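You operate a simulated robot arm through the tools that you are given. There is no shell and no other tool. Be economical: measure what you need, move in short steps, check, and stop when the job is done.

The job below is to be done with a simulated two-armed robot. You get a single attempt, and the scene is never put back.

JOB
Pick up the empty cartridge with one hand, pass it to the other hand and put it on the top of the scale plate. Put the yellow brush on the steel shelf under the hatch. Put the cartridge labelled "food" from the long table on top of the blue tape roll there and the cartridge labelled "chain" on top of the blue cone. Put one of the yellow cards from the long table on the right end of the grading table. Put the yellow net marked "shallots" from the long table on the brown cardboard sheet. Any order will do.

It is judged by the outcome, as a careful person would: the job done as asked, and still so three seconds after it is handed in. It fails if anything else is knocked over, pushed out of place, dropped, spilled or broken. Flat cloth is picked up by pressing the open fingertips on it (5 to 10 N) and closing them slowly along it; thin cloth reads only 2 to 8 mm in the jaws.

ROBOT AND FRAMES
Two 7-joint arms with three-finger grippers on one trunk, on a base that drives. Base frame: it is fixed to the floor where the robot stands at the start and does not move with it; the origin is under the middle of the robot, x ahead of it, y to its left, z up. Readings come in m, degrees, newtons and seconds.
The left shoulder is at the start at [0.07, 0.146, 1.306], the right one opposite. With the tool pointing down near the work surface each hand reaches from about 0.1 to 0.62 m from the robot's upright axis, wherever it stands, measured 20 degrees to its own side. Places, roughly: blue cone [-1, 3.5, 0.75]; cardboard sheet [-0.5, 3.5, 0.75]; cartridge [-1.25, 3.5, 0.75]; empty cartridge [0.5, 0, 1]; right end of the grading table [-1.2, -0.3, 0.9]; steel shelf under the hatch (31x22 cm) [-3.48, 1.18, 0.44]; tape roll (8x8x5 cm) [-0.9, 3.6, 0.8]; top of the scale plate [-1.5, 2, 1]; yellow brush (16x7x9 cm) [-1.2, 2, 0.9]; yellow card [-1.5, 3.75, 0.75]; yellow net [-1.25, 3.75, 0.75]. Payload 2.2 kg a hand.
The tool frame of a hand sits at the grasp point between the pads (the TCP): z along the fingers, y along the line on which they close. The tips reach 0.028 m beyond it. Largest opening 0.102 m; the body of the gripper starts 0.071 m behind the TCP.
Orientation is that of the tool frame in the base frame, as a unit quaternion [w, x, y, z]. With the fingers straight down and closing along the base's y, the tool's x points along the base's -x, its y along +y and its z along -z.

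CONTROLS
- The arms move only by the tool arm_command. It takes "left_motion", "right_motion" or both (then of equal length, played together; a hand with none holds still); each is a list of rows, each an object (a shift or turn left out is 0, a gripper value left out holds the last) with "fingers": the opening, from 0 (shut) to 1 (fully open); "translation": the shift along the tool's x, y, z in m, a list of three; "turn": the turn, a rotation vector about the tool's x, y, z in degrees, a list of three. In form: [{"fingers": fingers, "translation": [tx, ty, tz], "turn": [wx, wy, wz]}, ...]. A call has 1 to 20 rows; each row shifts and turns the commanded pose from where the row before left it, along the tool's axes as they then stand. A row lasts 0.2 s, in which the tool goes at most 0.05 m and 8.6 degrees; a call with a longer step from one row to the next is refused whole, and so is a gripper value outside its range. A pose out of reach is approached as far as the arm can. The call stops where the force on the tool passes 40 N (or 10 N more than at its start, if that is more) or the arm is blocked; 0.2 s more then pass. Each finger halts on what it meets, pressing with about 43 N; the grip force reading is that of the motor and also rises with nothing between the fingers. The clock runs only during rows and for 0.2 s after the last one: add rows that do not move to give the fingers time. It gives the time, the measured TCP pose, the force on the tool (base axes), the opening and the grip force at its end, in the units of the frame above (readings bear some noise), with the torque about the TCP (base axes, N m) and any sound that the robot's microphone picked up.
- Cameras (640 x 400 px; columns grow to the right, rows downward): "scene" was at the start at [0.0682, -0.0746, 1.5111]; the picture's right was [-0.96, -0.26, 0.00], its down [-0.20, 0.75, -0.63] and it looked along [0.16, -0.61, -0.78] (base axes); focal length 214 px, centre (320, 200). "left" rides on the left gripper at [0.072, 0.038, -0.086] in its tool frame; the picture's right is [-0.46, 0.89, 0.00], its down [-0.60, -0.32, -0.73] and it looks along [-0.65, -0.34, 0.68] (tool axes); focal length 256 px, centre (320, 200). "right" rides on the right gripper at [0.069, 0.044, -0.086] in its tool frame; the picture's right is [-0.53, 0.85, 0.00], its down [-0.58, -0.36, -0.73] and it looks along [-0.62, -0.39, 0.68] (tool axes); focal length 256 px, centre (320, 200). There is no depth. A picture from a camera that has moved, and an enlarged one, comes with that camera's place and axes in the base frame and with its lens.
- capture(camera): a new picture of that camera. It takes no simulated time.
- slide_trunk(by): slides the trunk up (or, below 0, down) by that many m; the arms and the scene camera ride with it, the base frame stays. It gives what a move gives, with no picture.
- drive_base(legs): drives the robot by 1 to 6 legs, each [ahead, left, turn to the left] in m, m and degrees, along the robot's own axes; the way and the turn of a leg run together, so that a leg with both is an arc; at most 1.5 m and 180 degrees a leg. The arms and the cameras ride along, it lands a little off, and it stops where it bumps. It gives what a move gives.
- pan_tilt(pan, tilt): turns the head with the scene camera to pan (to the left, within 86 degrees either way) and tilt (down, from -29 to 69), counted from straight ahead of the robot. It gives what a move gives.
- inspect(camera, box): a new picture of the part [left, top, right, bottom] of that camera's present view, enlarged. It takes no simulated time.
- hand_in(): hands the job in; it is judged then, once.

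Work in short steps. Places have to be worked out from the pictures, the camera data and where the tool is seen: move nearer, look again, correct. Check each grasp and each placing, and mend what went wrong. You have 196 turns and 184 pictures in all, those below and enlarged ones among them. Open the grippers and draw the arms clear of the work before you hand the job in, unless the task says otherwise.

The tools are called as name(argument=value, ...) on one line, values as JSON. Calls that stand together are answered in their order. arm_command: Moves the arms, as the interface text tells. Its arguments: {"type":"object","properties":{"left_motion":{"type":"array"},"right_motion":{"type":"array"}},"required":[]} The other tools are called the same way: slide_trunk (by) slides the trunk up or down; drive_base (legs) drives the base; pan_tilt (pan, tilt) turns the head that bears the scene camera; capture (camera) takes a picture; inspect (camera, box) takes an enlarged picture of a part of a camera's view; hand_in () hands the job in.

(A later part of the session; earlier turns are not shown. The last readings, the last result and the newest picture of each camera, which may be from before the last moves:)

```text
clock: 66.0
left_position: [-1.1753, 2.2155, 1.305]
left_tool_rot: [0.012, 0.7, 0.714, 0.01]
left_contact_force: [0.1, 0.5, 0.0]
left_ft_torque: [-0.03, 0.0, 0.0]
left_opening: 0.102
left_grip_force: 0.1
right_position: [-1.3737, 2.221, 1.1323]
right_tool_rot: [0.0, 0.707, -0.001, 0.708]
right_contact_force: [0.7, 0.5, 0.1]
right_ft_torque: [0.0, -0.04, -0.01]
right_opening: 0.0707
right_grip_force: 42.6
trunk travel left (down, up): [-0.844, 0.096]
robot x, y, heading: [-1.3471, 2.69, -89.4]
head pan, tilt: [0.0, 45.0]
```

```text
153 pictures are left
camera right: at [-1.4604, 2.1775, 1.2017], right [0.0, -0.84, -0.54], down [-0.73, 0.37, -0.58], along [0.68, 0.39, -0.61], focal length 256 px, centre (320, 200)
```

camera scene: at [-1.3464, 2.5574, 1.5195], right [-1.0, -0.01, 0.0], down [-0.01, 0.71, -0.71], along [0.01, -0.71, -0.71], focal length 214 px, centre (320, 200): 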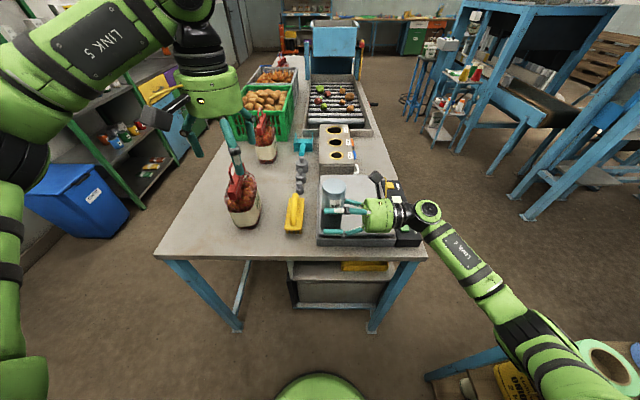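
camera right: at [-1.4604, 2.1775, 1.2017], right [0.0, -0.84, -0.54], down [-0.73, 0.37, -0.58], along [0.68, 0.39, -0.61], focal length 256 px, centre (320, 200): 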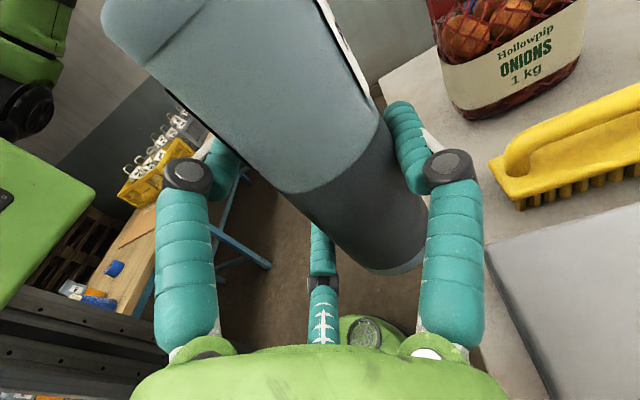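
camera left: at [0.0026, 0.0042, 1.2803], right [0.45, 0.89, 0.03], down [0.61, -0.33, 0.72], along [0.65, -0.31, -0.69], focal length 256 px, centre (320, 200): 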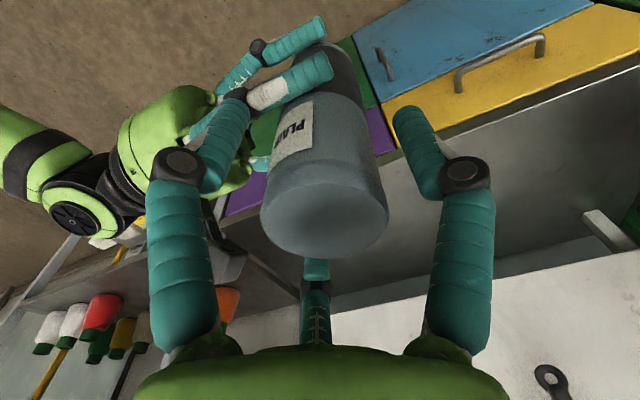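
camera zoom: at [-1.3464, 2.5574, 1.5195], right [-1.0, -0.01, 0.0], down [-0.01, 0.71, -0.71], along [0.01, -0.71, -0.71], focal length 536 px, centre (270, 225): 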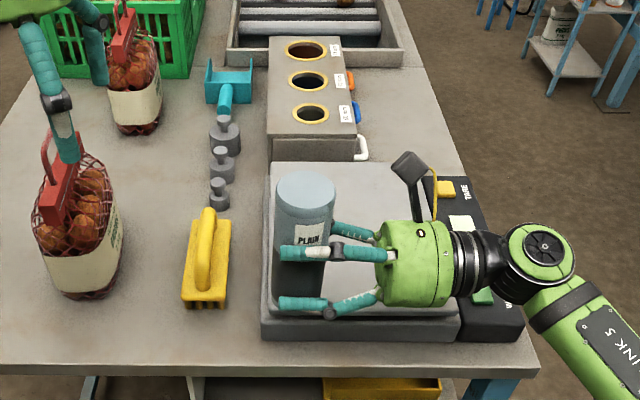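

Plate top ≈ z 0.972, spanning x -1.60..-1.34, y 1.87..2.16. I pull the left hand back, and drive 0.12 m closer.

arm_command(left_motion=[{"translation": [0.05, 0, 0]}, {"translation": [0.05, 0, 0]}, {"translation": [0.03, 0, 0]}, {}])

drive_base(legs=[[0.12, 0, 0]])

arm_command(right_motion=[{"translation": [0, 0.025, -0.025]}, {"translation": [0, 0.025, -0.025]}, {"translation": [0, 0.015, -0.025]}, {"translation": [0, 0.01, 0]}, {}])

inspect(camera="scene", box=[220, 130, 460, 290])

capture(camera="right")

```text
clock: 67.0
left_position: [-1.1781, 2.3443, 1.3047]
left_tool_rot: [0.012, 0.699, 0.715, 0.011]
left_contact_force: [-0.1, 0.3, 0.4]
left_ft_torque: [-0.01, -0.01, 0.0]
left_opening: 0.1022
left_grip_force: 0.1
right_position: [-1.3746, 2.2208, 1.1332]
right_tool_rot: [0.0, 0.706, -0.002, 0.708]
right_contact_force: [-0.6, 0.1, -0.9]
right_ft_torque: [0.02, -0.04, -0.01]
right_opening: 0.0704
right_grip_force: 42.9
trunk travel left (down, up): [-0.844, 0.096]
robot x, y, heading: [-1.3487, 2.6894, -89.4]
head pan, tilt: [0.0, 45.0]
```

```text
clock: 68.2
left_position: [-1.1769, 2.2295, 1.307]
left_tool_rot: [0.013, 0.699, 0.715, 0.009]
left_contact_force: [0.2, 0.2, -0.4]
left_ft_torque: [-0.01, 0.02, 0.01]
left_opening: 0.1024
left_grip_force: 0.0
right_position: [-1.3733, 2.1044, 1.1336]
right_tool_rot: [0.0, 0.706, 0.0, 0.708]
right_contact_force: [-0.6, -0.2, 0.2]
right_ft_torque: [0.01, -0.02, -0.01]
right_opening: 0.0702
right_grip_force: 42.8
trunk travel left (down, up): [-0.844, 0.096]
robot x, y, heading: [-1.3459, 2.5705, -89.7]
head pan, tilt: [0.0, 45.0]
```

```text
clock: 69.5
left_position: [-1.1764, 2.2274, 1.3057]
left_tool_rot: [0.012, 0.699, 0.715, 0.01]
left_contact_force: [-1.2, -0.9, -0.8]
left_ft_torque: [-0.01, -0.02, 0.0]
left_opening: 0.1022
left_grip_force: 0.0
right_position: [-1.4484, 2.0279, 1.1328]
right_tool_rot: [-0.001, 0.706, -0.001, 0.708]
right_contact_force: [-0.3, -0.1, -0.8]
right_ft_torque: [0.04, -0.01, 0.0]
right_opening: 0.0703
right_grip_force: 42.8
trunk travel left (down, up): [-0.844, 0.096]
robot x, y, heading: [-1.3449, 2.5728, -89.8]
head pan, tilt: [0.0, 45.0]
```

```text
2.50 times, centred on (340, 210) of scene
camera zoom: at [-1.3454, 2.4392, 1.5195], right [-1.0, -0.01, 0.0], down [-0.01, 0.71, -0.71], along [0.01, -0.71, -0.71], focal length 536 px, centre (270, 175)
```

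zoom: 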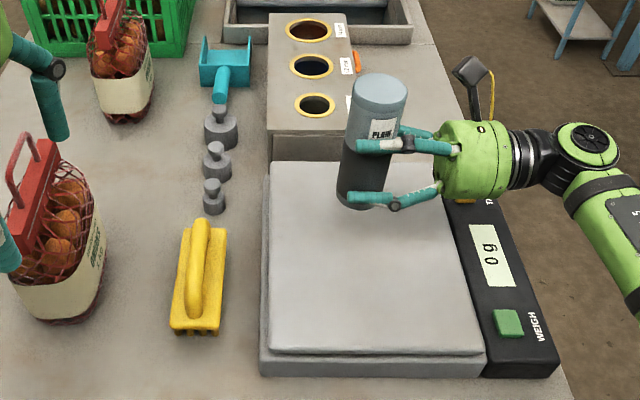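

```text
151 pictures are left
camera right: at [-1.5339, 1.9842, 1.2017], right [0.0, -0.84, -0.54], down [-0.73, 0.37, -0.58], along [0.68, 0.39, -0.62], focal length 256 px, centre (320, 200)
```

right: 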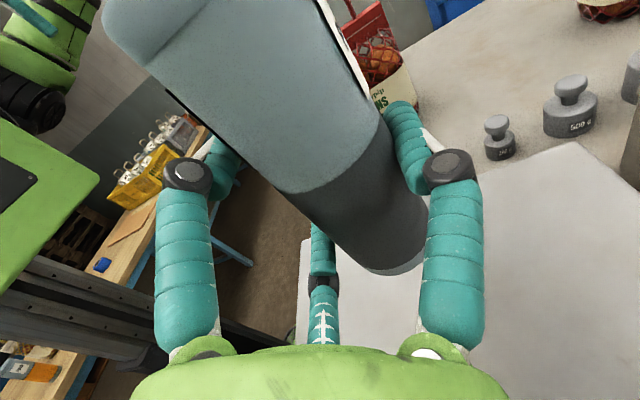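

Positioned above the plate centre. I lower 8 cm and check.

arm_command(right_motion=[{"translation": [-0.03, 0, 0]}, {"translation": [-0.03, 0, 0]}, {"translation": [-0.02, 0, 0]}, {}])

inspect(camera="scene", box=[300, 150, 460, 270])

capture(camera="right")

```text
clock: 70.5
left_position: [-1.1772, 2.227, 1.3041]
left_tool_rot: [0.012, 0.7, 0.714, 0.01]
left_contact_force: [0.5, 0.0, -0.8]
left_ft_torque: [0.01, 0.02, -0.02]
left_opening: 0.1017
left_grip_force: 0.1
right_position: [-1.448, 2.0292, 1.0509]
right_tool_rot: [-0.001, 0.706, -0.001, 0.708]
right_contact_force: [-0.2, -1.0, 0.1]
right_ft_torque: [0.0, 0.02, -0.01]
right_opening: 0.0704
right_grip_force: 43.2
trunk travel left (down, up): [-0.844, 0.096]
robot x, y, heading: [-1.3497, 2.5691, -89.6]
head pan, tilt: [0.0, 45.0]
```

```text
3.33 times, centred on (380, 210) of scene
camera zoom: at [-1.3456, 2.439, 1.5195], right [-1.0, -0.01, 0.0], down [-0.01, 0.71, -0.71], along [0.01, -0.71, -0.71], focal length 715 px, centre (120, 167)
```

zoom: 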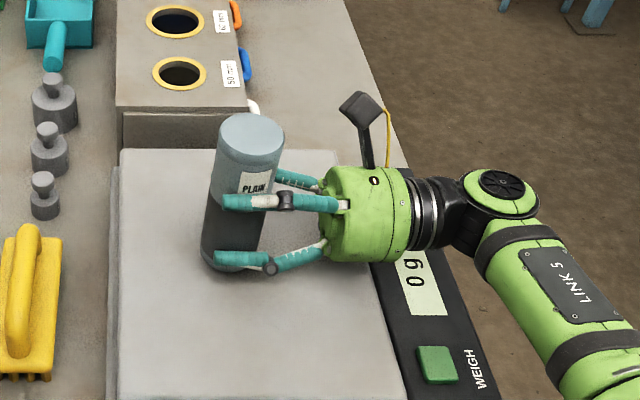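

```text
149 pictures are left
camera right: at [-1.5337, 1.9843, 1.121], right [0.0, -0.84, -0.54], down [-0.73, 0.37, -0.58], along [0.68, 0.39, -0.62], focal length 256 px, centre (320, 200)
```

right: 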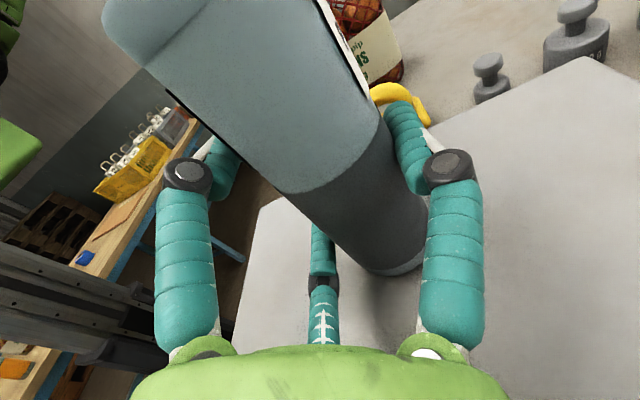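

Still a shadow gap below. I go down in small steps, watching the force.

arm_command(right_motion=[{"translation": [-0.003, 0, 0]}, {"translation": [-0.003, 0, 0]}, {"translation": [-0.002, 0, 0]}, {}])

inspect(camera="scene", box=[330, 170, 410, 230])

```text
clock: 71.5
left_position: [-1.1766, 2.2268, 1.3051]
left_tool_rot: [0.012, 0.7, 0.714, 0.01]
left_contact_force: [0.5, -0.3, 0.3]
left_ft_torque: [-0.02, -0.04, 0.0]
left_opening: 0.102
left_grip_force: 0.1
right_position: [-1.4471, 2.0284, 1.0438]
right_tool_rot: [0.0, 0.706, -0.002, 0.708]
right_contact_force: [-0.1, -0.3, -0.3]
right_ft_torque: [0.0, -0.01, 0.02]
right_opening: 0.0705
right_grip_force: 43.3
trunk travel left (down, up): [-0.844, 0.096]
robot x, y, heading: [-1.3433, 2.5702, -89.6]
head pan, tilt: [0.0, 45.0]
```

```text
6.67 times, centred on (370, 200) of scene
camera zoom: at [-1.3456, 2.4388, 1.5195], right [-1.0, -0.01, 0.0], down [-0.01, 0.71, -0.71], along [0.01, -0.71, -0.71], focal length 1430 px, centre (-13, 200)
```

zoom: 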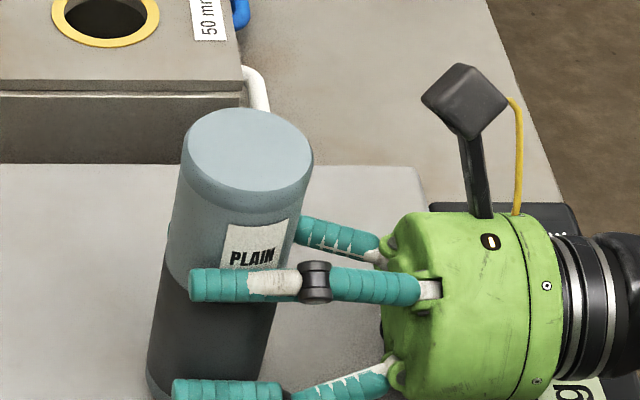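

arm_command(right_motion=[{"translation": [-0.003, 0, 0]}, {"translation": [-0.002, 0, 0]}, {"translation": [-0.002, 0, 0]}, {}])

inspect(camera="scene", box=[340, 180, 440, 255])

```text
clock: 72.5
left_position: [-1.1772, 2.2275, 1.3053]
left_tool_rot: [0.013, 0.699, 0.715, 0.01]
left_contact_force: [0.1, -0.1, 0.3]
left_ft_torque: [-0.04, 0.0, 0.02]
left_opening: 0.1019
left_grip_force: 0.0
right_position: [-1.4483, 2.0283, 1.0384]
right_tool_rot: [0.001, 0.705, 0.0, 0.709]
right_contact_force: [-1.3, -0.9, 9.5]
right_ft_torque: [-0.19, 0.26, 0.0]
right_opening: 0.0705
right_grip_force: 43.2
trunk travel left (down, up): [-0.844, 0.096]
robot x, y, heading: [-1.3448, 2.5712, -89.6]
head pan, tilt: [0.0, 45.0]
```

```text
5.33 times, centred on (390, 218) of scene
camera zoom: at [-1.3456, 2.4404, 1.5197], right [-1.0, -0.01, 0.0], down [-0.01, 0.71, -0.71], along [0.01, -0.71, -0.71], focal length 1144 px, centre (-53, 107)
```

zoom: 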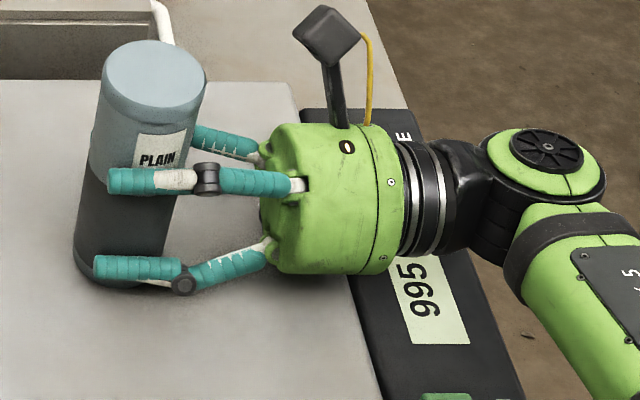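

In contact (9.5 N, scale reads weight). I open the right hand moderately and check before backing out.

arm_command(right_motion=[{"fingers": 0.75}, {"fingers": 0.84, "translation": [0.001, -0.002, 0]}, {}, {}])

inspect(camera="scene", box=[340, 180, 440, 255])

capture(camera="right")

```text
clock: 73.5
left_position: [-1.1774, 2.2274, 1.3055]
left_tool_rot: [0.012, 0.699, 0.715, 0.01]
left_contact_force: [-0.1, -0.7, -0.2]
left_ft_torque: [-0.02, 0.01, 0.02]
left_opening: 0.1023
left_grip_force: 0.1
right_position: [-1.4483, 2.0289, 1.0359]
right_tool_rot: [0.0, 0.706, -0.002, 0.708]
right_contact_force: [0.1, -0.2, 0.1]
right_ft_torque: [0.0, 0.01, 0.0]
right_opening: 0.0858
right_grip_force: 0.1
trunk travel left (down, up): [-0.844, 0.096]
robot x, y, heading: [-1.3473, 2.5725, -89.3]
head pan, tilt: [0.0, 45.0]
```

```text
5.33 times, centred on (390, 218) of scene
camera zoom: at [-1.3455, 2.4389, 1.5195], right [-1.0, -0.01, 0.0], down [-0.01, 0.71, -0.71], along [0.01, -0.71, -0.71], focal length 1144 px, centre (-53, 107)
```

zoom: 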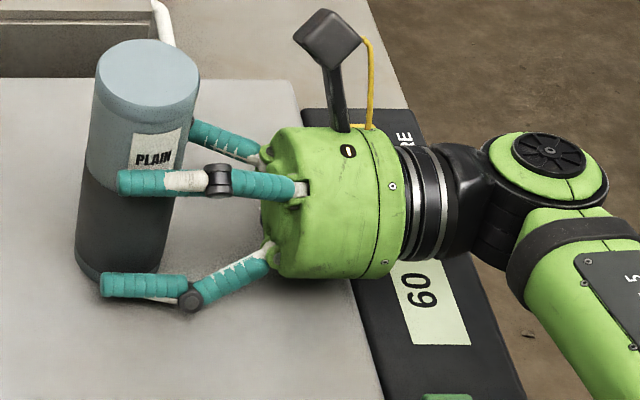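

```text
145 pictures are left
camera right: at [-1.5339, 1.9865, 1.1068], right [0.0, -0.84, -0.54], down [-0.73, 0.37, -0.58], along [0.68, 0.39, -0.61], focal length 256 px, centre (320, 200)
```

right: 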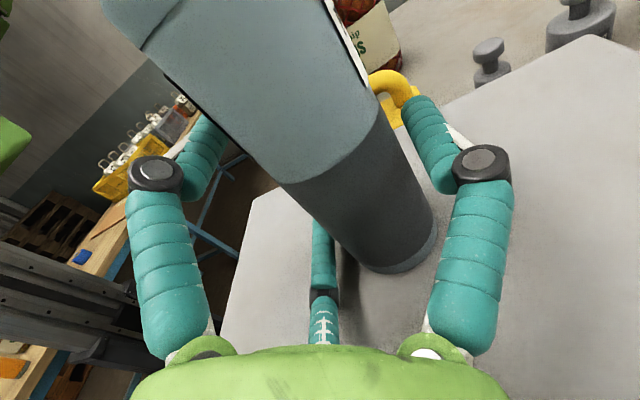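

Released, scale shows 60 g, gaps on both sides. I back straight out and then lift.

arm_command(right_motion=[{"translation": [0, 0, -0.02]}, {"translation": [0, 0, -0.03]}, {"translation": [0, 0, -0.03]}, {"translation": [0, 0, -0.03]}, {"translation": [0.03, 0, 0]}, {"translation": [0.04, 0, 0]}, {"translation": [0.04, 0, 0]}, {}])

capture(camera="scene")

```text
clock: 75.2
left_position: [-1.1777, 2.2273, 1.3061]
left_tool_rot: [0.012, 0.7, 0.714, 0.01]
left_contact_force: [0.2, 0.1, 0.6]
left_ft_torque: [0.0, -0.05, -0.01]
left_opening: 0.1019
left_grip_force: 0.1
right_position: [-1.5583, 2.0286, 1.1492]
right_tool_rot: [-0.001, 0.706, -0.002, 0.708]
right_contact_force: [1.2, -0.6, 0.0]
right_ft_torque: [-0.03, -0.04, 0.01]
right_opening: 0.0857
right_grip_force: 0.2
trunk travel left (down, up): [-0.844, 0.096]
robot x, y, heading: [-1.3437, 2.5743, -89.6]
head pan, tilt: [0.0, 45.0]
```

```text
144 pictures are left
camera scene: at [-1.3457, 2.4389, 1.5195], right [-1.0, -0.01, 0.0], down [-0.01, 0.71, -0.71], along [0.01, -0.71, -0.71], focal length 214 px, centre (320, 200)
```

scene: 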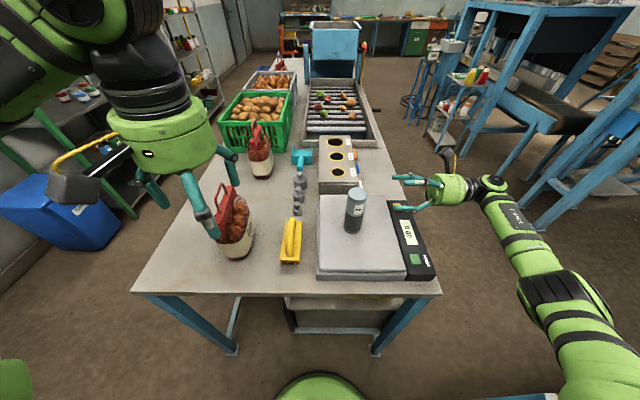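

Cartridge stands on the scale plate. Now I draw the right hand back and return it to fingers-down.

arm_command(right_motion=[{"fingers": 1, "translation": [0.03, -0.03, -0.01]}, {"translation": [0.02, -0.04, 0]}, {"translation": [0.0, -0.05, 0]}, {"translation": [0.0, -0.05, 0]}, {"turn": [4.949, -4.949, -4.949]}, {"turn": [4.949, -4.949, -4.949]}, {"turn": [4.949, -4.949, -4.949]}, {"turn": [4.949, -4.949, -4.949]}, {"turn": [4.949, -4.949, -4.949]}, {"turn": [4.949, -4.949, -4.949]}, {"turn": [4.949, -4.949, -4.949]}, {"turn": [4.949, -4.949, -4.949]}, {"turn": [4.949, -4.949, -4.949]}, {"turn": [4.949, -4.949, -4.949]}, {"turn": [4.949, -4.949, -4.949]}, {"turn": [4.949, -4.949, -4.949]}, {"turn": [4.949, -4.949, -4.949]}, {"turn": [4.949, -4.949, -4.949]}, {}, {}])

inspect(camera="scene", box=[220, 150, 460, 300])

```text
clock: 79.5
left_position: [-1.1766, 2.2273, 1.3052]
left_tool_rot: [0.012, 0.7, 0.714, 0.01]
left_contact_force: [0.3, -0.3, -0.2]
left_ft_torque: [-0.01, 0.0, 0.03]
left_opening: 0.102
left_grip_force: 0.2
right_position: [-1.5684, 2.1988, 1.1983]
right_tool_rot: [0.001, 0.707, 0.707, 0.001]
right_contact_force: [-0.1, -0.1, 0.3]
right_ft_torque: [-0.02, 0.01, 0.04]
right_opening: 0.1019
right_grip_force: 0.1
trunk travel left (down, up): [-0.844, 0.096]
robot x, y, heading: [-1.346, 2.5694, -89.8]
head pan, tilt: [0.0, 45.0]
```

```text
2.67 times, centred on (340, 225) of scene
camera zoom: at [-1.3458, 2.4388, 1.5195], right [-1.0, -0.01, 0.0], down [-0.01, 0.71, -0.71], along [0.01, -0.71, -0.71], focal length 572 px, centre (267, 133)
```

zoom: 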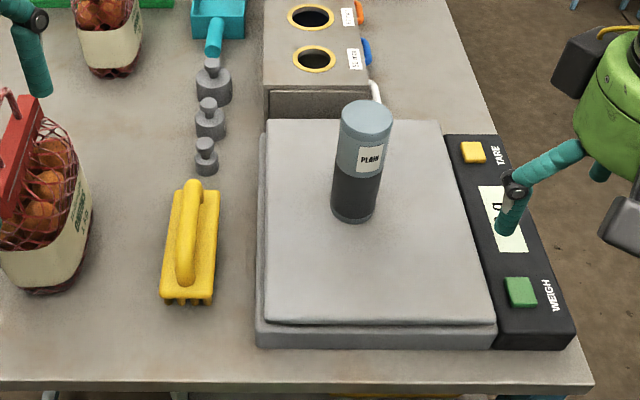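

The cartridge is standing properly. Next the brush: handle centre ≈ [-1.25, 2.053, 0.975]. I bring the left hand above it.

arm_command(left_motion=[{"fingers": 0.65, "translation": [-0.04, -0.02, 0]}, {"translation": [-0.04, -0.02, 0]}, {"translation": [-0.045, -0.02, 0]}, {"translation": [-0.045, -0.017, 0]}, {"translation": [0, 0, 0.045]}, {"translation": [0, 0, 0.045]}, {"translation": [0, 0, 0.045]}, {"translation": [0, 0, 0.045]}, {}])

capture(camera="left")

inspect(camera="scene", box=[220, 150, 380, 290])

```text
clock: 81.5
left_position: [-1.2451, 2.0542, 1.1232]
left_tool_rot: [0.013, 0.7, 0.714, 0.01]
left_contact_force: [0.2, 0.4, -0.1]
left_ft_torque: [-0.01, 0.01, 0.02]
left_opening: 0.0664
left_grip_force: 0.0
right_position: [-1.5669, 2.1993, 1.1982]
right_tool_rot: [0.0, 0.707, 0.707, 0.001]
right_contact_force: [0.6, -0.4, -0.8]
right_ft_torque: [0.02, 0.05, -0.03]
right_opening: 0.1024
right_grip_force: 0.0
trunk travel left (down, up): [-0.844, 0.096]
robot x, y, heading: [-1.3422, 2.57, -89.7]
head pan, tilt: [0.0, 45.0]
```

```text
142 pictures are left
camera left: at [-1.2116, 2.1283, 1.2097], right [0.89, -0.45, 0.03], down [-0.33, -0.61, 0.72], along [-0.31, -0.66, -0.69], focal length 256 px, centre (320, 200)
```

left: 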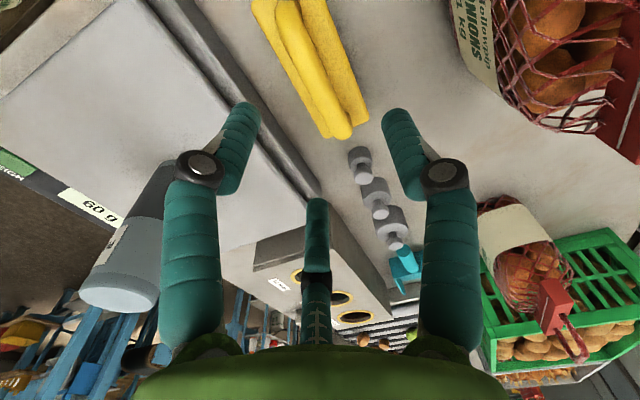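

```text
2.86 times, centred on (300, 220) of scene
camera zoom: at [-1.3453, 2.4395, 1.5196], right [-1.0, -0.01, 0.0], down [-0.01, 0.71, -0.71], along [0.01, -0.71, -0.71], focal length 613 px, centre (377, 143)
```

zoom: 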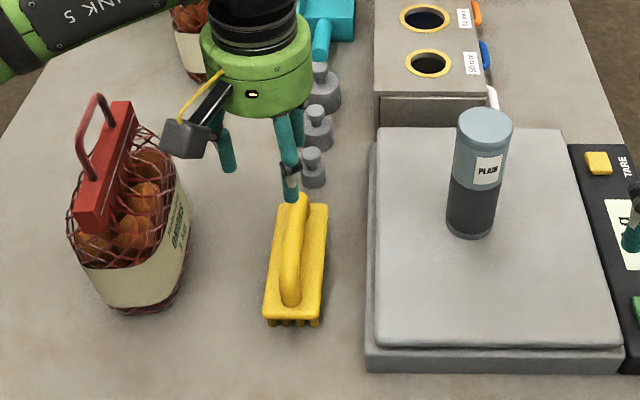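

Alignment agrees within a few mm. I shift 8 mm and descend to z≈1.00.

arm_command(left_motion=[{"translation": [0, -0.008, 0.03]}, {"translation": [0, 0, 0.045]}, {"translation": [0, 0, 0.045]}, {}])

capture(camera="left")

inspect(camera="scene", box=[240, 180, 340, 270])

```text
clock: 82.5
left_position: [-1.2497, 2.055, 1.0044]
left_tool_rot: [0.013, 0.699, 0.715, 0.01]
left_contact_force: [0.5, -0.7, -0.1]
left_ft_torque: [0.01, 0.01, 0.02]
left_opening: 0.0664
left_grip_force: 0.1
right_position: [-1.568, 2.1995, 1.1978]
right_tool_rot: [0.0, 0.707, 0.707, 0.002]
right_contact_force: [0.0, -0.1, 0.0]
right_ft_torque: [-0.06, -0.01, -0.02]
right_opening: 0.1021
right_grip_force: 0.1
trunk travel left (down, up): [-0.844, 0.096]
robot x, y, heading: [-1.344, 2.574, -89.9]
head pan, tilt: [0.0, 45.0]
```

```text
140 pictures are left
camera left: at [-1.2163, 2.1285, 1.09], right [0.89, -0.45, 0.03], down [-0.33, -0.61, 0.72], along [-0.3, -0.66, -0.69], focal length 256 px, centre (320, 200)
```

left: 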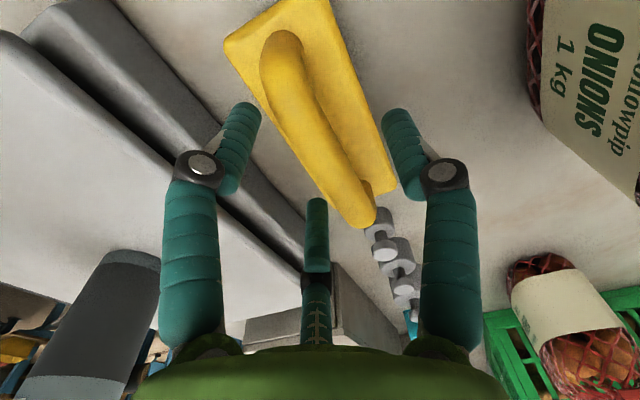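

```text
4.44 times, centred on (290, 225) of scene
camera zoom: at [-1.3459, 2.4391, 1.5195], right [-1.0, -0.01, 0.0], down [-0.01, 0.71, -0.71], along [0.01, -0.71, -0.71], focal length 953 px, centre (453, 89)
```

zoom: 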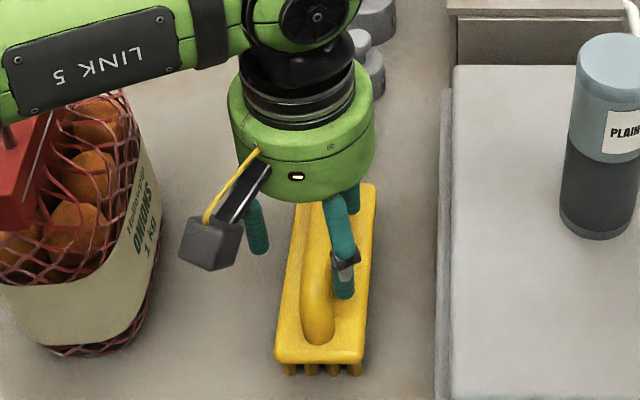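

Handle is centred between fingers. I descend 2.8 cm more and close on it.

arm_command(left_motion=[{"translation": [0, 0, 0.015]}, {"translation": [0, 0, 0.013]}, {}, {"fingers": 0.5}, {"fingers": 0.35}, {"fingers": 0.2}, {"fingers": 0.05}, {}, {}])

capture(camera="left")

inspect(camera="scene", box=[240, 180, 340, 270])

```text
clock: 84.5
left_position: [-1.2484, 2.054, 0.9751]
left_tool_rot: [0.013, 0.7, 0.714, 0.01]
left_contact_force: [-0.1, 0.0, 0.2]
left_ft_torque: [-0.05, 0.01, -0.03]
left_opening: 0.031
left_grip_force: 42.6
right_position: [-1.5696, 2.1998, 1.1976]
right_tool_rot: [-0.001, 0.707, 0.707, 0.002]
right_contact_force: [0.7, 0.1, -0.1]
right_ft_torque: [0.02, 0.02, 0.03]
right_opening: 0.1023
right_grip_force: 0.0
trunk travel left (down, up): [-0.844, 0.096]
robot x, y, heading: [-1.3456, 2.5729, -89.5]
head pan, tilt: [0.0, 45.0]
```

```text
138 pictures are left
camera left: at [-1.2151, 2.1273, 1.0617], right [0.89, -0.45, 0.03], down [-0.33, -0.61, 0.72], along [-0.31, -0.66, -0.69], focal length 256 px, centre (320, 200)
```

left: 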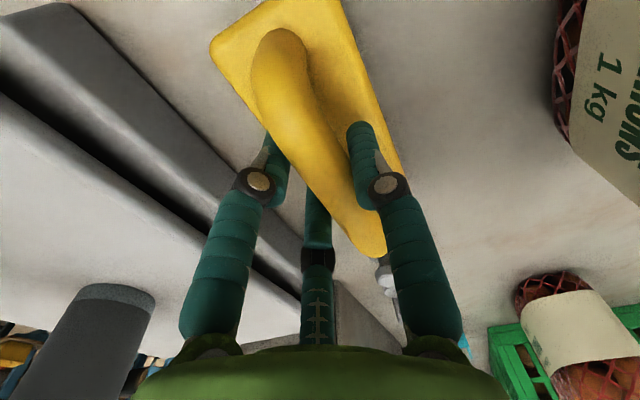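

```text
4.44 times, centred on (290, 225) of scene
camera zoom: at [-1.3455, 2.4389, 1.5195], right [-1.0, -0.01, 0.0], down [-0.01, 0.71, -0.71], along [0.01, -0.71, -0.71], focal length 953 px, centre (453, 89)
```

zoom: 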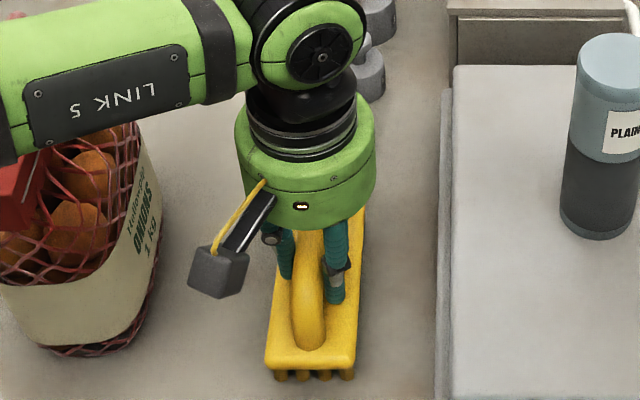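

Gripped (0.031). I lift straight up 20 cm and verify.

arm_command(left_motion=[{"translation": [0, 0, -0.02]}, {"translation": [0, 0, -0.045]}, {"translation": [0, 0, -0.045]}, {"translation": [0, 0, -0.045]}, {"translation": [0, 0, -0.045]}, {"translation": [0.045, 0, -0.02]}, {"translation": [0.045, 0, 0]}, {"translation": [0.045, 0, 0]}, {}])

capture(camera="scene")

```text
clock: 86.5
left_position: [-1.2559, 2.1902, 1.1944]
left_tool_rot: [0.012, 0.7, 0.714, 0.01]
left_contact_force: [-1.0, -0.3, -0.8]
left_ft_torque: [0.04, 0.01, -0.04]
left_opening: 0.0308
left_grip_force: 42.8
right_position: [-1.5688, 2.2002, 1.1967]
right_tool_rot: [-0.001, 0.706, 0.708, 0.002]
right_contact_force: [-0.3, -0.3, 0.6]
right_ft_torque: [0.0, 0.02, 0.03]
right_opening: 0.1019
right_grip_force: 0.0
trunk travel left (down, up): [-0.844, 0.096]
robot x, y, heading: [-1.3461, 2.5689, -89.4]
head pan, tilt: [0.0, 45.0]
```

```text
136 pictures are left
camera scene: at [-1.3456, 2.4385, 1.5195], right [-1.0, -0.01, 0.0], down [-0.01, 0.71, -0.71], along [0.01, -0.71, -0.71], focal length 214 px, centre (320, 200)
```

scene: 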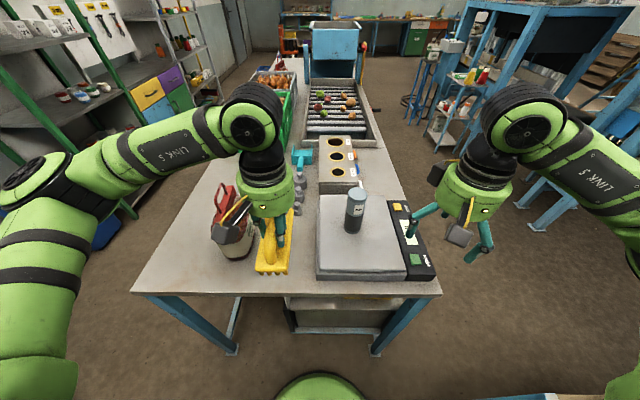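

Brush held. I back away to y≈2.7 and look right (toward -x) for the hatch and shelf.

drive_base(legs=[[-0.13, 0, 0]])

pan_tilt(pan=-65, tilt=25)

capture(camera="scene")

pan_tilt(pan=-30, tilt=20)

capture(camera="scene")

```text
clock: 87.7
left_position: [-1.258, 2.3193, 1.1941]
left_tool_rot: [0.011, 0.699, 0.715, 0.011]
left_contact_force: [-0.3, 0.0, -1.6]
left_ft_torque: [0.02, 0.0, -0.03]
left_opening: 0.031
left_grip_force: 42.4
right_position: [-1.5688, 2.3263, 1.1971]
right_tool_rot: [-0.001, 0.707, 0.707, 0.002]
right_contact_force: [0.5, 0.0, -0.8]
right_ft_torque: [0.03, 0.01, 0.01]
right_opening: 0.102
right_grip_force: 0.0
trunk travel left (down, up): [-0.844, 0.096]
robot x, y, heading: [-1.3443, 2.7007, -89.5]
head pan, tilt: [0.0, 45.0]
```

```text
clock: 89.1
left_position: [-1.2575, 2.3217, 1.1952]
left_tool_rot: [0.012, 0.7, 0.714, 0.009]
left_contact_force: [-0.3, 0.1, -1.1]
left_ft_torque: [-0.01, 0.0, -0.01]
left_opening: 0.0307
left_grip_force: 43.1
right_position: [-1.5684, 2.3312, 1.197]
right_tool_rot: [-0.001, 0.707, 0.707, 0.001]
right_contact_force: [-0.1, 0.5, 0.6]
right_ft_torque: [0.01, 0.01, 0.01]
right_opening: 0.1021
right_grip_force: 0.0
trunk travel left (down, up): [-0.844, 0.096]
robot x, y, heading: [-1.3473, 2.6997, -89.6]
head pan, tilt: [-65.0, 25.0]
```

```text
135 pictures are left
camera scene: at [-1.4302, 2.611, 1.5501], right [-0.43, 0.9, 0.0], down [0.38, 0.18, -0.91], along [-0.82, -0.39, -0.42], focal length 214 px, centre (320, 200)
```

scene: 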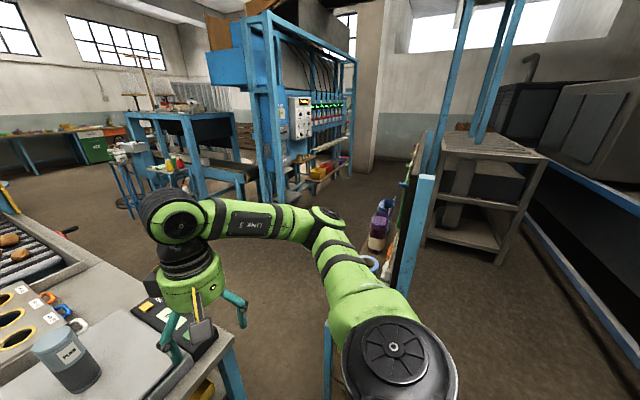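

```text
clock: 90.1
left_position: [-1.2588, 2.3211, 1.1952]
left_tool_rot: [0.012, 0.7, 0.714, 0.01]
left_contact_force: [-0.6, 0.6, -0.9]
left_ft_torque: [-0.01, -0.02, -0.01]
left_opening: 0.0309
left_grip_force: 42.9
right_position: [-1.5682, 2.3294, 1.199]
right_tool_rot: [0.0, 0.707, 0.707, 0.002]
right_contact_force: [-0.3, 0.1, -0.2]
right_ft_torque: [0.02, -0.03, -0.01]
right_opening: 0.1021
right_grip_force: 0.1
trunk travel left (down, up): [-0.844, 0.096]
robot x, y, heading: [-1.3497, 2.6991, -89.5]
head pan, tilt: [-30.0, 20.0]
```

```text
134 pictures are left
camera scene: at [-1.3931, 2.5694, 1.5581], right [-0.87, 0.49, 0.0], down [0.17, 0.3, -0.94], along [-0.46, -0.82, -0.34], focal length 214 px, centre (320, 200)
```

scene: 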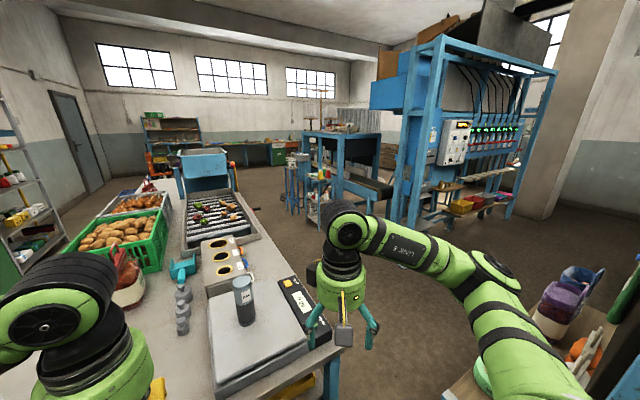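

Let me zoom on that blue machine around the expected shelf location.

inspect(camera="scene", box=[360, 90, 560, 230])

```text
2.86 times, centred on (460, 160) of scene
camera zoom: at [-1.3931, 2.5694, 1.5581], right [-0.87, 0.49, 0.0], down [0.17, 0.3, -0.94], along [-0.46, -0.82, -0.34], focal length 613 px, centre (-80, 314)
```

zoom: 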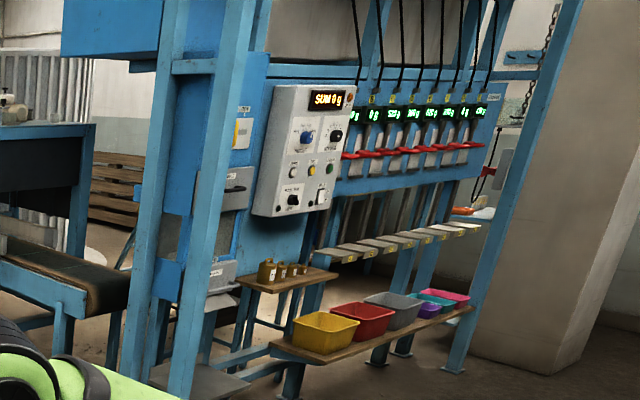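

The machine stands far around the trolley; best is to do the long-table work first with the right hand, holding the brush up in the left. I raise the brush and turn to face the long table.

arm_command(left_motion=[{"translation": [0, 0, -0.04]}, {"translation": [0, 0.02, -0.04]}, {"translation": [0, 0.04, -0.02]}, {"translation": [0, 0.04, 0]}, {}], right_motion=[{"translation": [0, 0, -0.04]}, {"translation": [0, 0, -0.04]}, {}, {}, {}])

drive_base(legs=[[0, 0, 90], [0, 0, 90]])

pan_tilt(pan=0, tilt=40)

capture(camera="scene")

```text
clock: 91.3
left_position: [-1.1606, 2.3232, 1.3003]
left_tool_rot: [0.012, 0.699, 0.715, 0.01]
left_contact_force: [-0.4, -0.2, -0.6]
left_ft_torque: [-0.01, -0.03, 0.0]
left_opening: 0.031
left_grip_force: 42.8
right_position: [-1.5699, 2.3285, 1.2776]
right_tool_rot: [0.0, 0.707, 0.707, 0.003]
right_contact_force: [-0.3, 0.3, -0.4]
right_ft_torque: [0.02, -0.05, 0.01]
right_opening: 0.102
right_grip_force: 0.1
trunk travel left (down, up): [-0.844, 0.096]
robot x, y, heading: [-1.3446, 2.7008, -89.6]
head pan, tilt: [-30.0, 20.0]
```

```text
clock: 99.3
left_position: [-1.5244, 3.0851, 1.2993]
left_tool_rot: [0.01, 0.708, -0.706, -0.013]
left_contact_force: [0.5, -0.1, -0.9]
left_ft_torque: [0.02, -0.01, 0.0]
left_opening: 0.0309
left_grip_force: 42.8
right_position: [-1.1153, 3.07, 1.2774]
right_tool_rot: [-0.002, -0.701, 0.713, 0.0]
right_contact_force: [-0.2, 0.7, 0.1]
right_ft_torque: [0.0, -0.05, -0.01]
right_opening: 0.1021
right_grip_force: 0.2
trunk travel left (down, up): [-0.844, 0.096]
robot x, y, heading: [-1.3461, 2.7013, 89.7]
head pan, tilt: [-30.0, 20.0]
```

```text
clock: 100.3
left_position: [-1.5252, 3.0828, 1.299]
left_tool_rot: [0.01, 0.709, -0.706, -0.012]
left_contact_force: [0.4, 0.2, -1.7]
left_ft_torque: [0.01, -0.01, -0.02]
left_opening: 0.031
left_grip_force: 43.1
right_position: [-1.116, 3.0703, 1.2777]
right_tool_rot: [-0.002, -0.701, 0.713, 0.0]
right_contact_force: [-0.4, 0.3, 0.4]
right_ft_torque: [0.02, -0.01, -0.01]
right_opening: 0.102
right_grip_force: 0.0
trunk travel left (down, up): [-0.844, 0.096]
robot x, y, heading: [-1.3459, 2.7035, 89.3]
head pan, tilt: [0.0, 40.0]
```

```text
132 pictures are left
camera scene: at [-1.3463, 2.8357, 1.5268], right [1.0, -0.01, 0.0], down [-0.01, -0.64, -0.77], along [0.01, 0.77, -0.64], focal length 214 px, centre (320, 200)
```

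scene: 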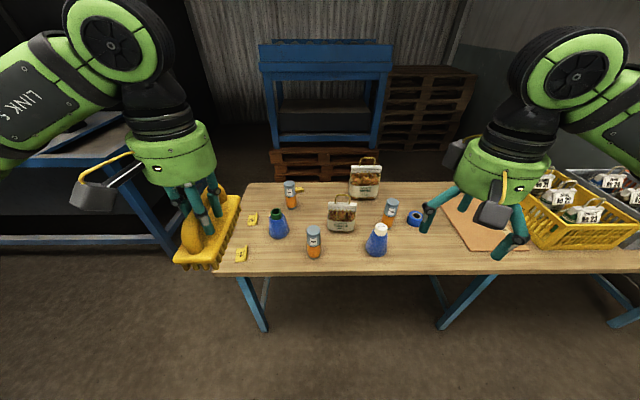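

I zoom on the table for labels.

inspect(camera="scene", box=[220, 160, 340, 270])

inspect(camera="scene", box=[310, 150, 430, 265])

```text
3.64 times, centred on (280, 215) of scene
camera zoom: at [-1.3463, 2.8357, 1.5268], right [1.0, -0.01, 0.0], down [-0.01, -0.64, -0.77], along [0.01, 0.77, -0.64], focal length 780 px, centre (466, 146)
```

zoom: 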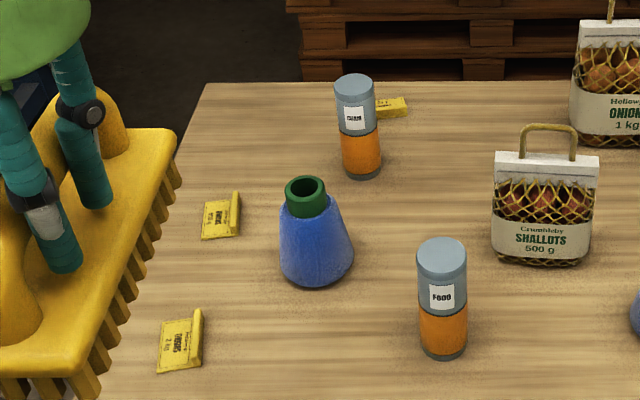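

```text
3.48 times, centred on (370, 208) of scene
camera zoom: at [-1.3463, 2.8357, 1.5268], right [1.0, -0.01, 0.0], down [-0.01, -0.64, -0.77], along [0.01, 0.77, -0.64], focal length 746 px, centre (146, 174)
```

zoom: 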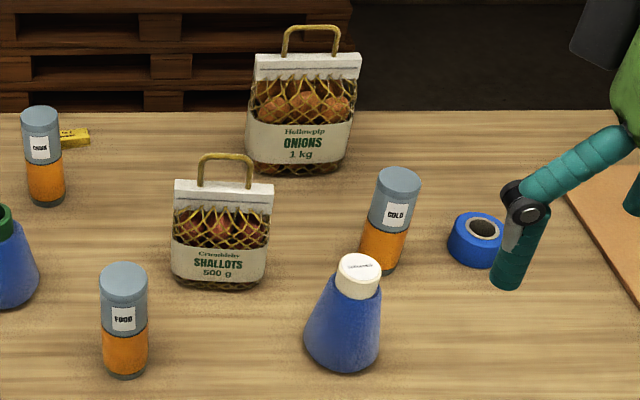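

Seen: FOOD ≈[-1.37,3.39], a far-left one (likely CHAIN) ≈[-1.49,3.72], COLD ≈[-1.0,3.57], tape ≈[-0.87,3.58], white-capped cone ≈[-1.09,3.41], shallots bag ≈[-1.23,3.54]. I zoom to confirm the labels first.

inspect(camera="scene", box=[275, 170, 325, 205])

inspect(camera="scene", box=[355, 215, 405, 260])

```text
11.43 times, centred on (300, 188) of scene
camera zoom: at [-1.3463, 2.8357, 1.5268], right [1.0, -0.01, 0.0], down [-0.01, -0.64, -0.77], along [0.01, 0.77, -0.64], focal length 2451 px, centre (549, 343)
```

zoom: 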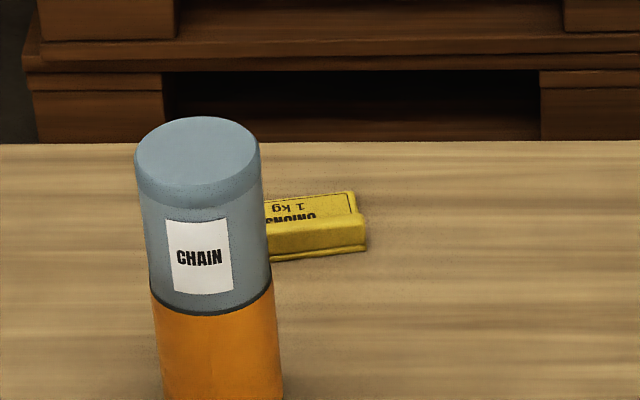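

```text
8.89 times, centred on (380, 238) of scene
camera zoom: at [-1.3463, 2.8357, 1.5268], right [1.0, -0.01, 0.0], down [-0.01, -0.64, -0.77], along [0.01, 0.77, -0.64], focal length 1906 px, centre (-213, -133)
```

zoom: 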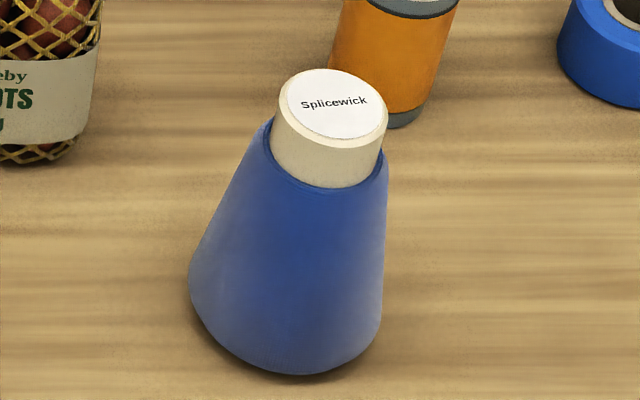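

Labels confirmed; the cone at [-1.09,3.41] with a flat cream top matches the given place. I move the brush hand back/left, lower the trunk a bit, and drive up to the table.

arm_command(left_motion=[{"translation": [0.03, 0.04, 0]}, {"translation": [0.03, 0.04, 0]}, {"translation": [0.03, 0.04, 0]}, {}])

slide_trunk(by=-0.1)

drive_base(legs=[[0.25, 0, 0]])

capture(camera="scene")

capture(camera="right")

```text
clock: 101.3
left_position: [-1.6434, 2.9946, 1.3008]
left_tool_rot: [0.01, 0.707, -0.707, -0.012]
left_contact_force: [-0.4, 0.0, -0.8]
left_ft_torque: [-0.03, 0.0, 0.0]
left_opening: 0.0307
left_grip_force: 43.3
right_position: [-1.1149, 3.0722, 1.2768]
right_tool_rot: [-0.003, -0.701, 0.713, 0.0]
right_contact_force: [0.7, 0.9, -0.5]
right_ft_torque: [-0.01, 0.03, 0.02]
right_opening: 0.1021
right_grip_force: 0.0
trunk travel left (down, up): [-0.844, 0.096]
robot x, y, heading: [-1.3484, 2.6999, 89.5]
head pan, tilt: [0.0, 40.0]
```

```text
clock: 102.6
left_position: [-1.6451, 2.9933, 1.2017]
left_tool_rot: [0.01, 0.708, -0.706, -0.011]
left_contact_force: [-0.4, 0.4, -0.7]
left_ft_torque: [-0.02, 0.0, -0.03]
left_opening: 0.031
left_grip_force: 43.0
right_position: [-1.1165, 3.0708, 1.1784]
right_tool_rot: [-0.002, -0.701, 0.714, -0.001]
right_contact_force: [0.6, -0.4, 0.1]
right_ft_torque: [0.0, -0.01, 0.0]
right_opening: 0.102
right_grip_force: 0.1
trunk travel left (down, up): [-0.744, 0.196]
robot x, y, heading: [-1.3468, 2.6985, 89.6]
head pan, tilt: [0.0, 40.0]
```

```text
clock: 104.4
left_position: [-1.6421, 3.2408, 1.2016]
left_tool_rot: [0.009, 0.707, -0.707, -0.013]
left_contact_force: [-0.1, -0.1, -0.6]
left_ft_torque: [-0.04, 0.0, 0.03]
left_opening: 0.0307
left_grip_force: 43.3
right_position: [-1.114, 3.3186, 1.179]
right_tool_rot: [-0.001, -0.7, 0.714, -0.001]
right_contact_force: [-0.2, -0.1, -0.1]
right_ft_torque: [0.02, -0.01, -0.01]
right_opening: 0.1022
right_grip_force: 0.1
trunk travel left (down, up): [-0.744, 0.196]
robot x, y, heading: [-1.3463, 2.9508, 89.3]
head pan, tilt: [0.0, 40.0]
```

```text
127 pictures are left
camera scene: at [-1.3435, 3.0834, 1.427], right [1.0, -0.01, 0.0], down [-0.01, -0.64, -0.77], along [0.01, 0.77, -0.64], focal length 214 px, centre (320, 200)
```

scene: 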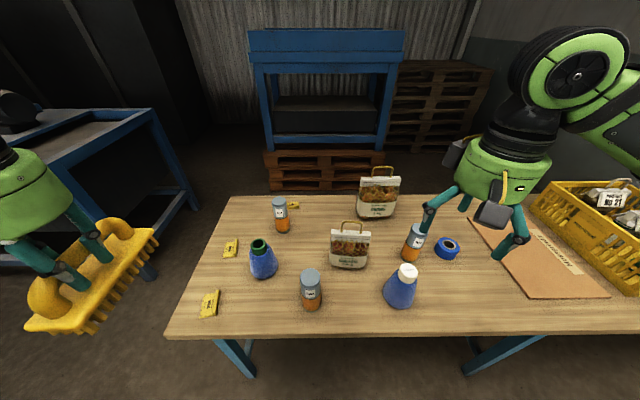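

```text
126 pictures are left
camera right: at [-1.1573, 3.2499, 1.2653], right [-0.83, 0.55, 0.0], down [0.38, 0.57, 0.73], along [0.4, 0.61, -0.68], focal length 256 px, centre (320, 200)
```

right: 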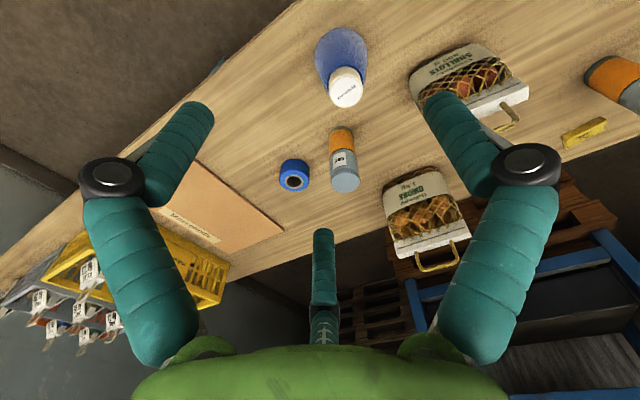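

Cone top ≈[-1.10,3.405,0.912]; FOOD ≈[-1.366,3.393], top ≈0.91. I bring the right hand over FOOD.

arm_command(right_motion=[{"fingers": 1, "translation": [-0.013, 0.042, 0]}, {"translation": [-0.013, 0.042, 0]}, {"translation": [-0.013, 0.042, 0]}, {"translation": [-0.013, 0.042, 0]}, {"translation": [-0.013, 0.042, 0]}, {"translation": [-0.01, 0.042, 0]}, {"translation": [0, 0, 0.045]}, {"translation": [0, 0, 0.045]}, {"translation": [0, 0, 0.045]}, {}])

capture(camera="right")

capture(camera="scene")

```text
clock: 106.6
left_position: [-1.6422, 3.2428, 1.2015]
left_tool_rot: [0.01, 0.708, -0.706, -0.012]
left_contact_force: [-0.1, -0.1, -0.6]
left_ft_torque: [-0.04, -0.05, -0.02]
left_opening: 0.0307
left_grip_force: 43.0
right_position: [-1.3629, 3.3999, 1.0433]
right_tool_rot: [-0.002, -0.7, 0.714, 0.0]
right_contact_force: [-0.5, 0.0, 0.6]
right_ft_torque: [0.01, 0.03, -0.04]
right_opening: 0.1021
right_grip_force: 0.1
trunk travel left (down, up): [-0.744, 0.196]
robot x, y, heading: [-1.3403, 2.9492, 89.3]
head pan, tilt: [0.0, 40.0]
```

```text
125 pictures are left
camera right: at [-1.4083, 3.331, 1.1303], right [-0.83, 0.55, 0.0], down [0.38, 0.57, 0.73], along [0.4, 0.61, -0.69], focal length 256 px, centre (320, 200)
```

right: 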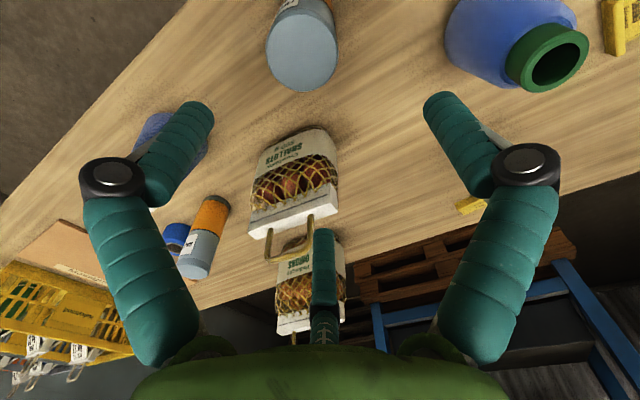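

```text
124 pictures are left
camera scene: at [-1.343, 3.0851, 1.4268], right [1.0, -0.01, 0.0], down [-0.01, -0.64, -0.77], along [0.01, 0.77, -0.64], focal length 214 px, centre (320, 200)
```

scene: 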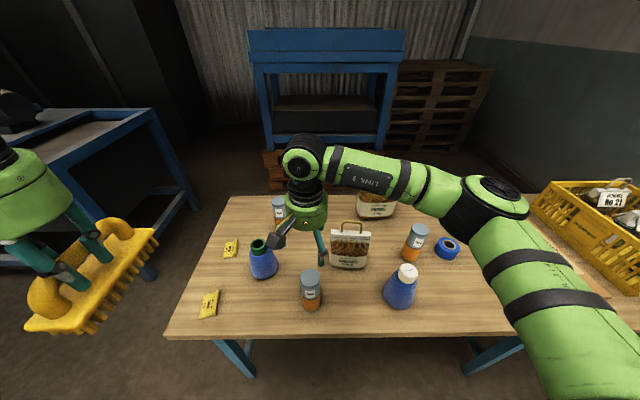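

Aligned within ~1.2 cm. I correct y and descend to grip FOOD 2.5 cm below its top.

arm_command(right_motion=[{"fingers": 1, "translation": [0.012, 0, 0.02]}, {"translation": [0, 0, 0.045]}, {"translation": [0, 0, 0.045]}, {"translation": [0, 0, 0.045]}, {}, {"fingers": 0.75}, {"fingers": 0.55}, {"fingers": 0.4}, {"fingers": 0.2}, {}, {}])

inspect(camera="scene", box=[240, 190, 400, 330])

```text
clock: 109.0
left_position: [-1.6416, 3.2423, 1.2018]
left_tool_rot: [0.01, 0.708, -0.706, -0.012]
left_contact_force: [-0.5, 0.7, -2.1]
left_ft_torque: [-0.03, -0.01, 0.03]
left_opening: 0.0311
left_grip_force: 42.8
right_position: [-1.3645, 3.3864, 0.8892]
right_tool_rot: [-0.001, -0.7, 0.714, -0.001]
right_contact_force: [0.4, -0.4, 1.5]
right_ft_torque: [0.04, 0.02, 0.04]
right_opening: 0.0505
right_grip_force: 42.9
trunk travel left (down, up): [-0.744, 0.196]
robot x, y, heading: [-1.3447, 2.9509, 89.1]
head pan, tilt: [0.0, 40.0]
```

```text
2.86 times, centred on (320, 260) of scene
camera zoom: at [-1.3435, 3.0851, 1.4268], right [1.0, -0.01, 0.0], down [-0.01, -0.64, -0.77], along [0.01, 0.77, -0.64], focal length 613 px, centre (320, 29)
```

zoom: 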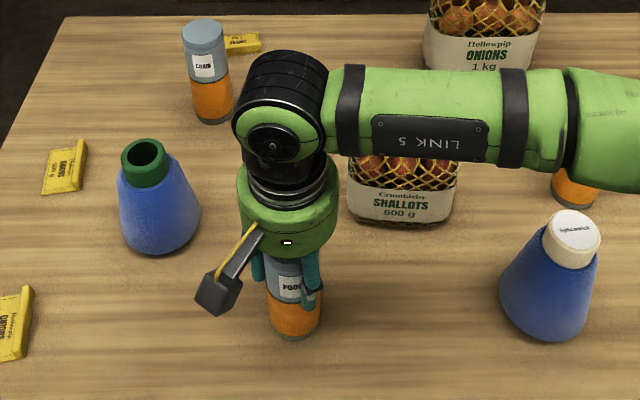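

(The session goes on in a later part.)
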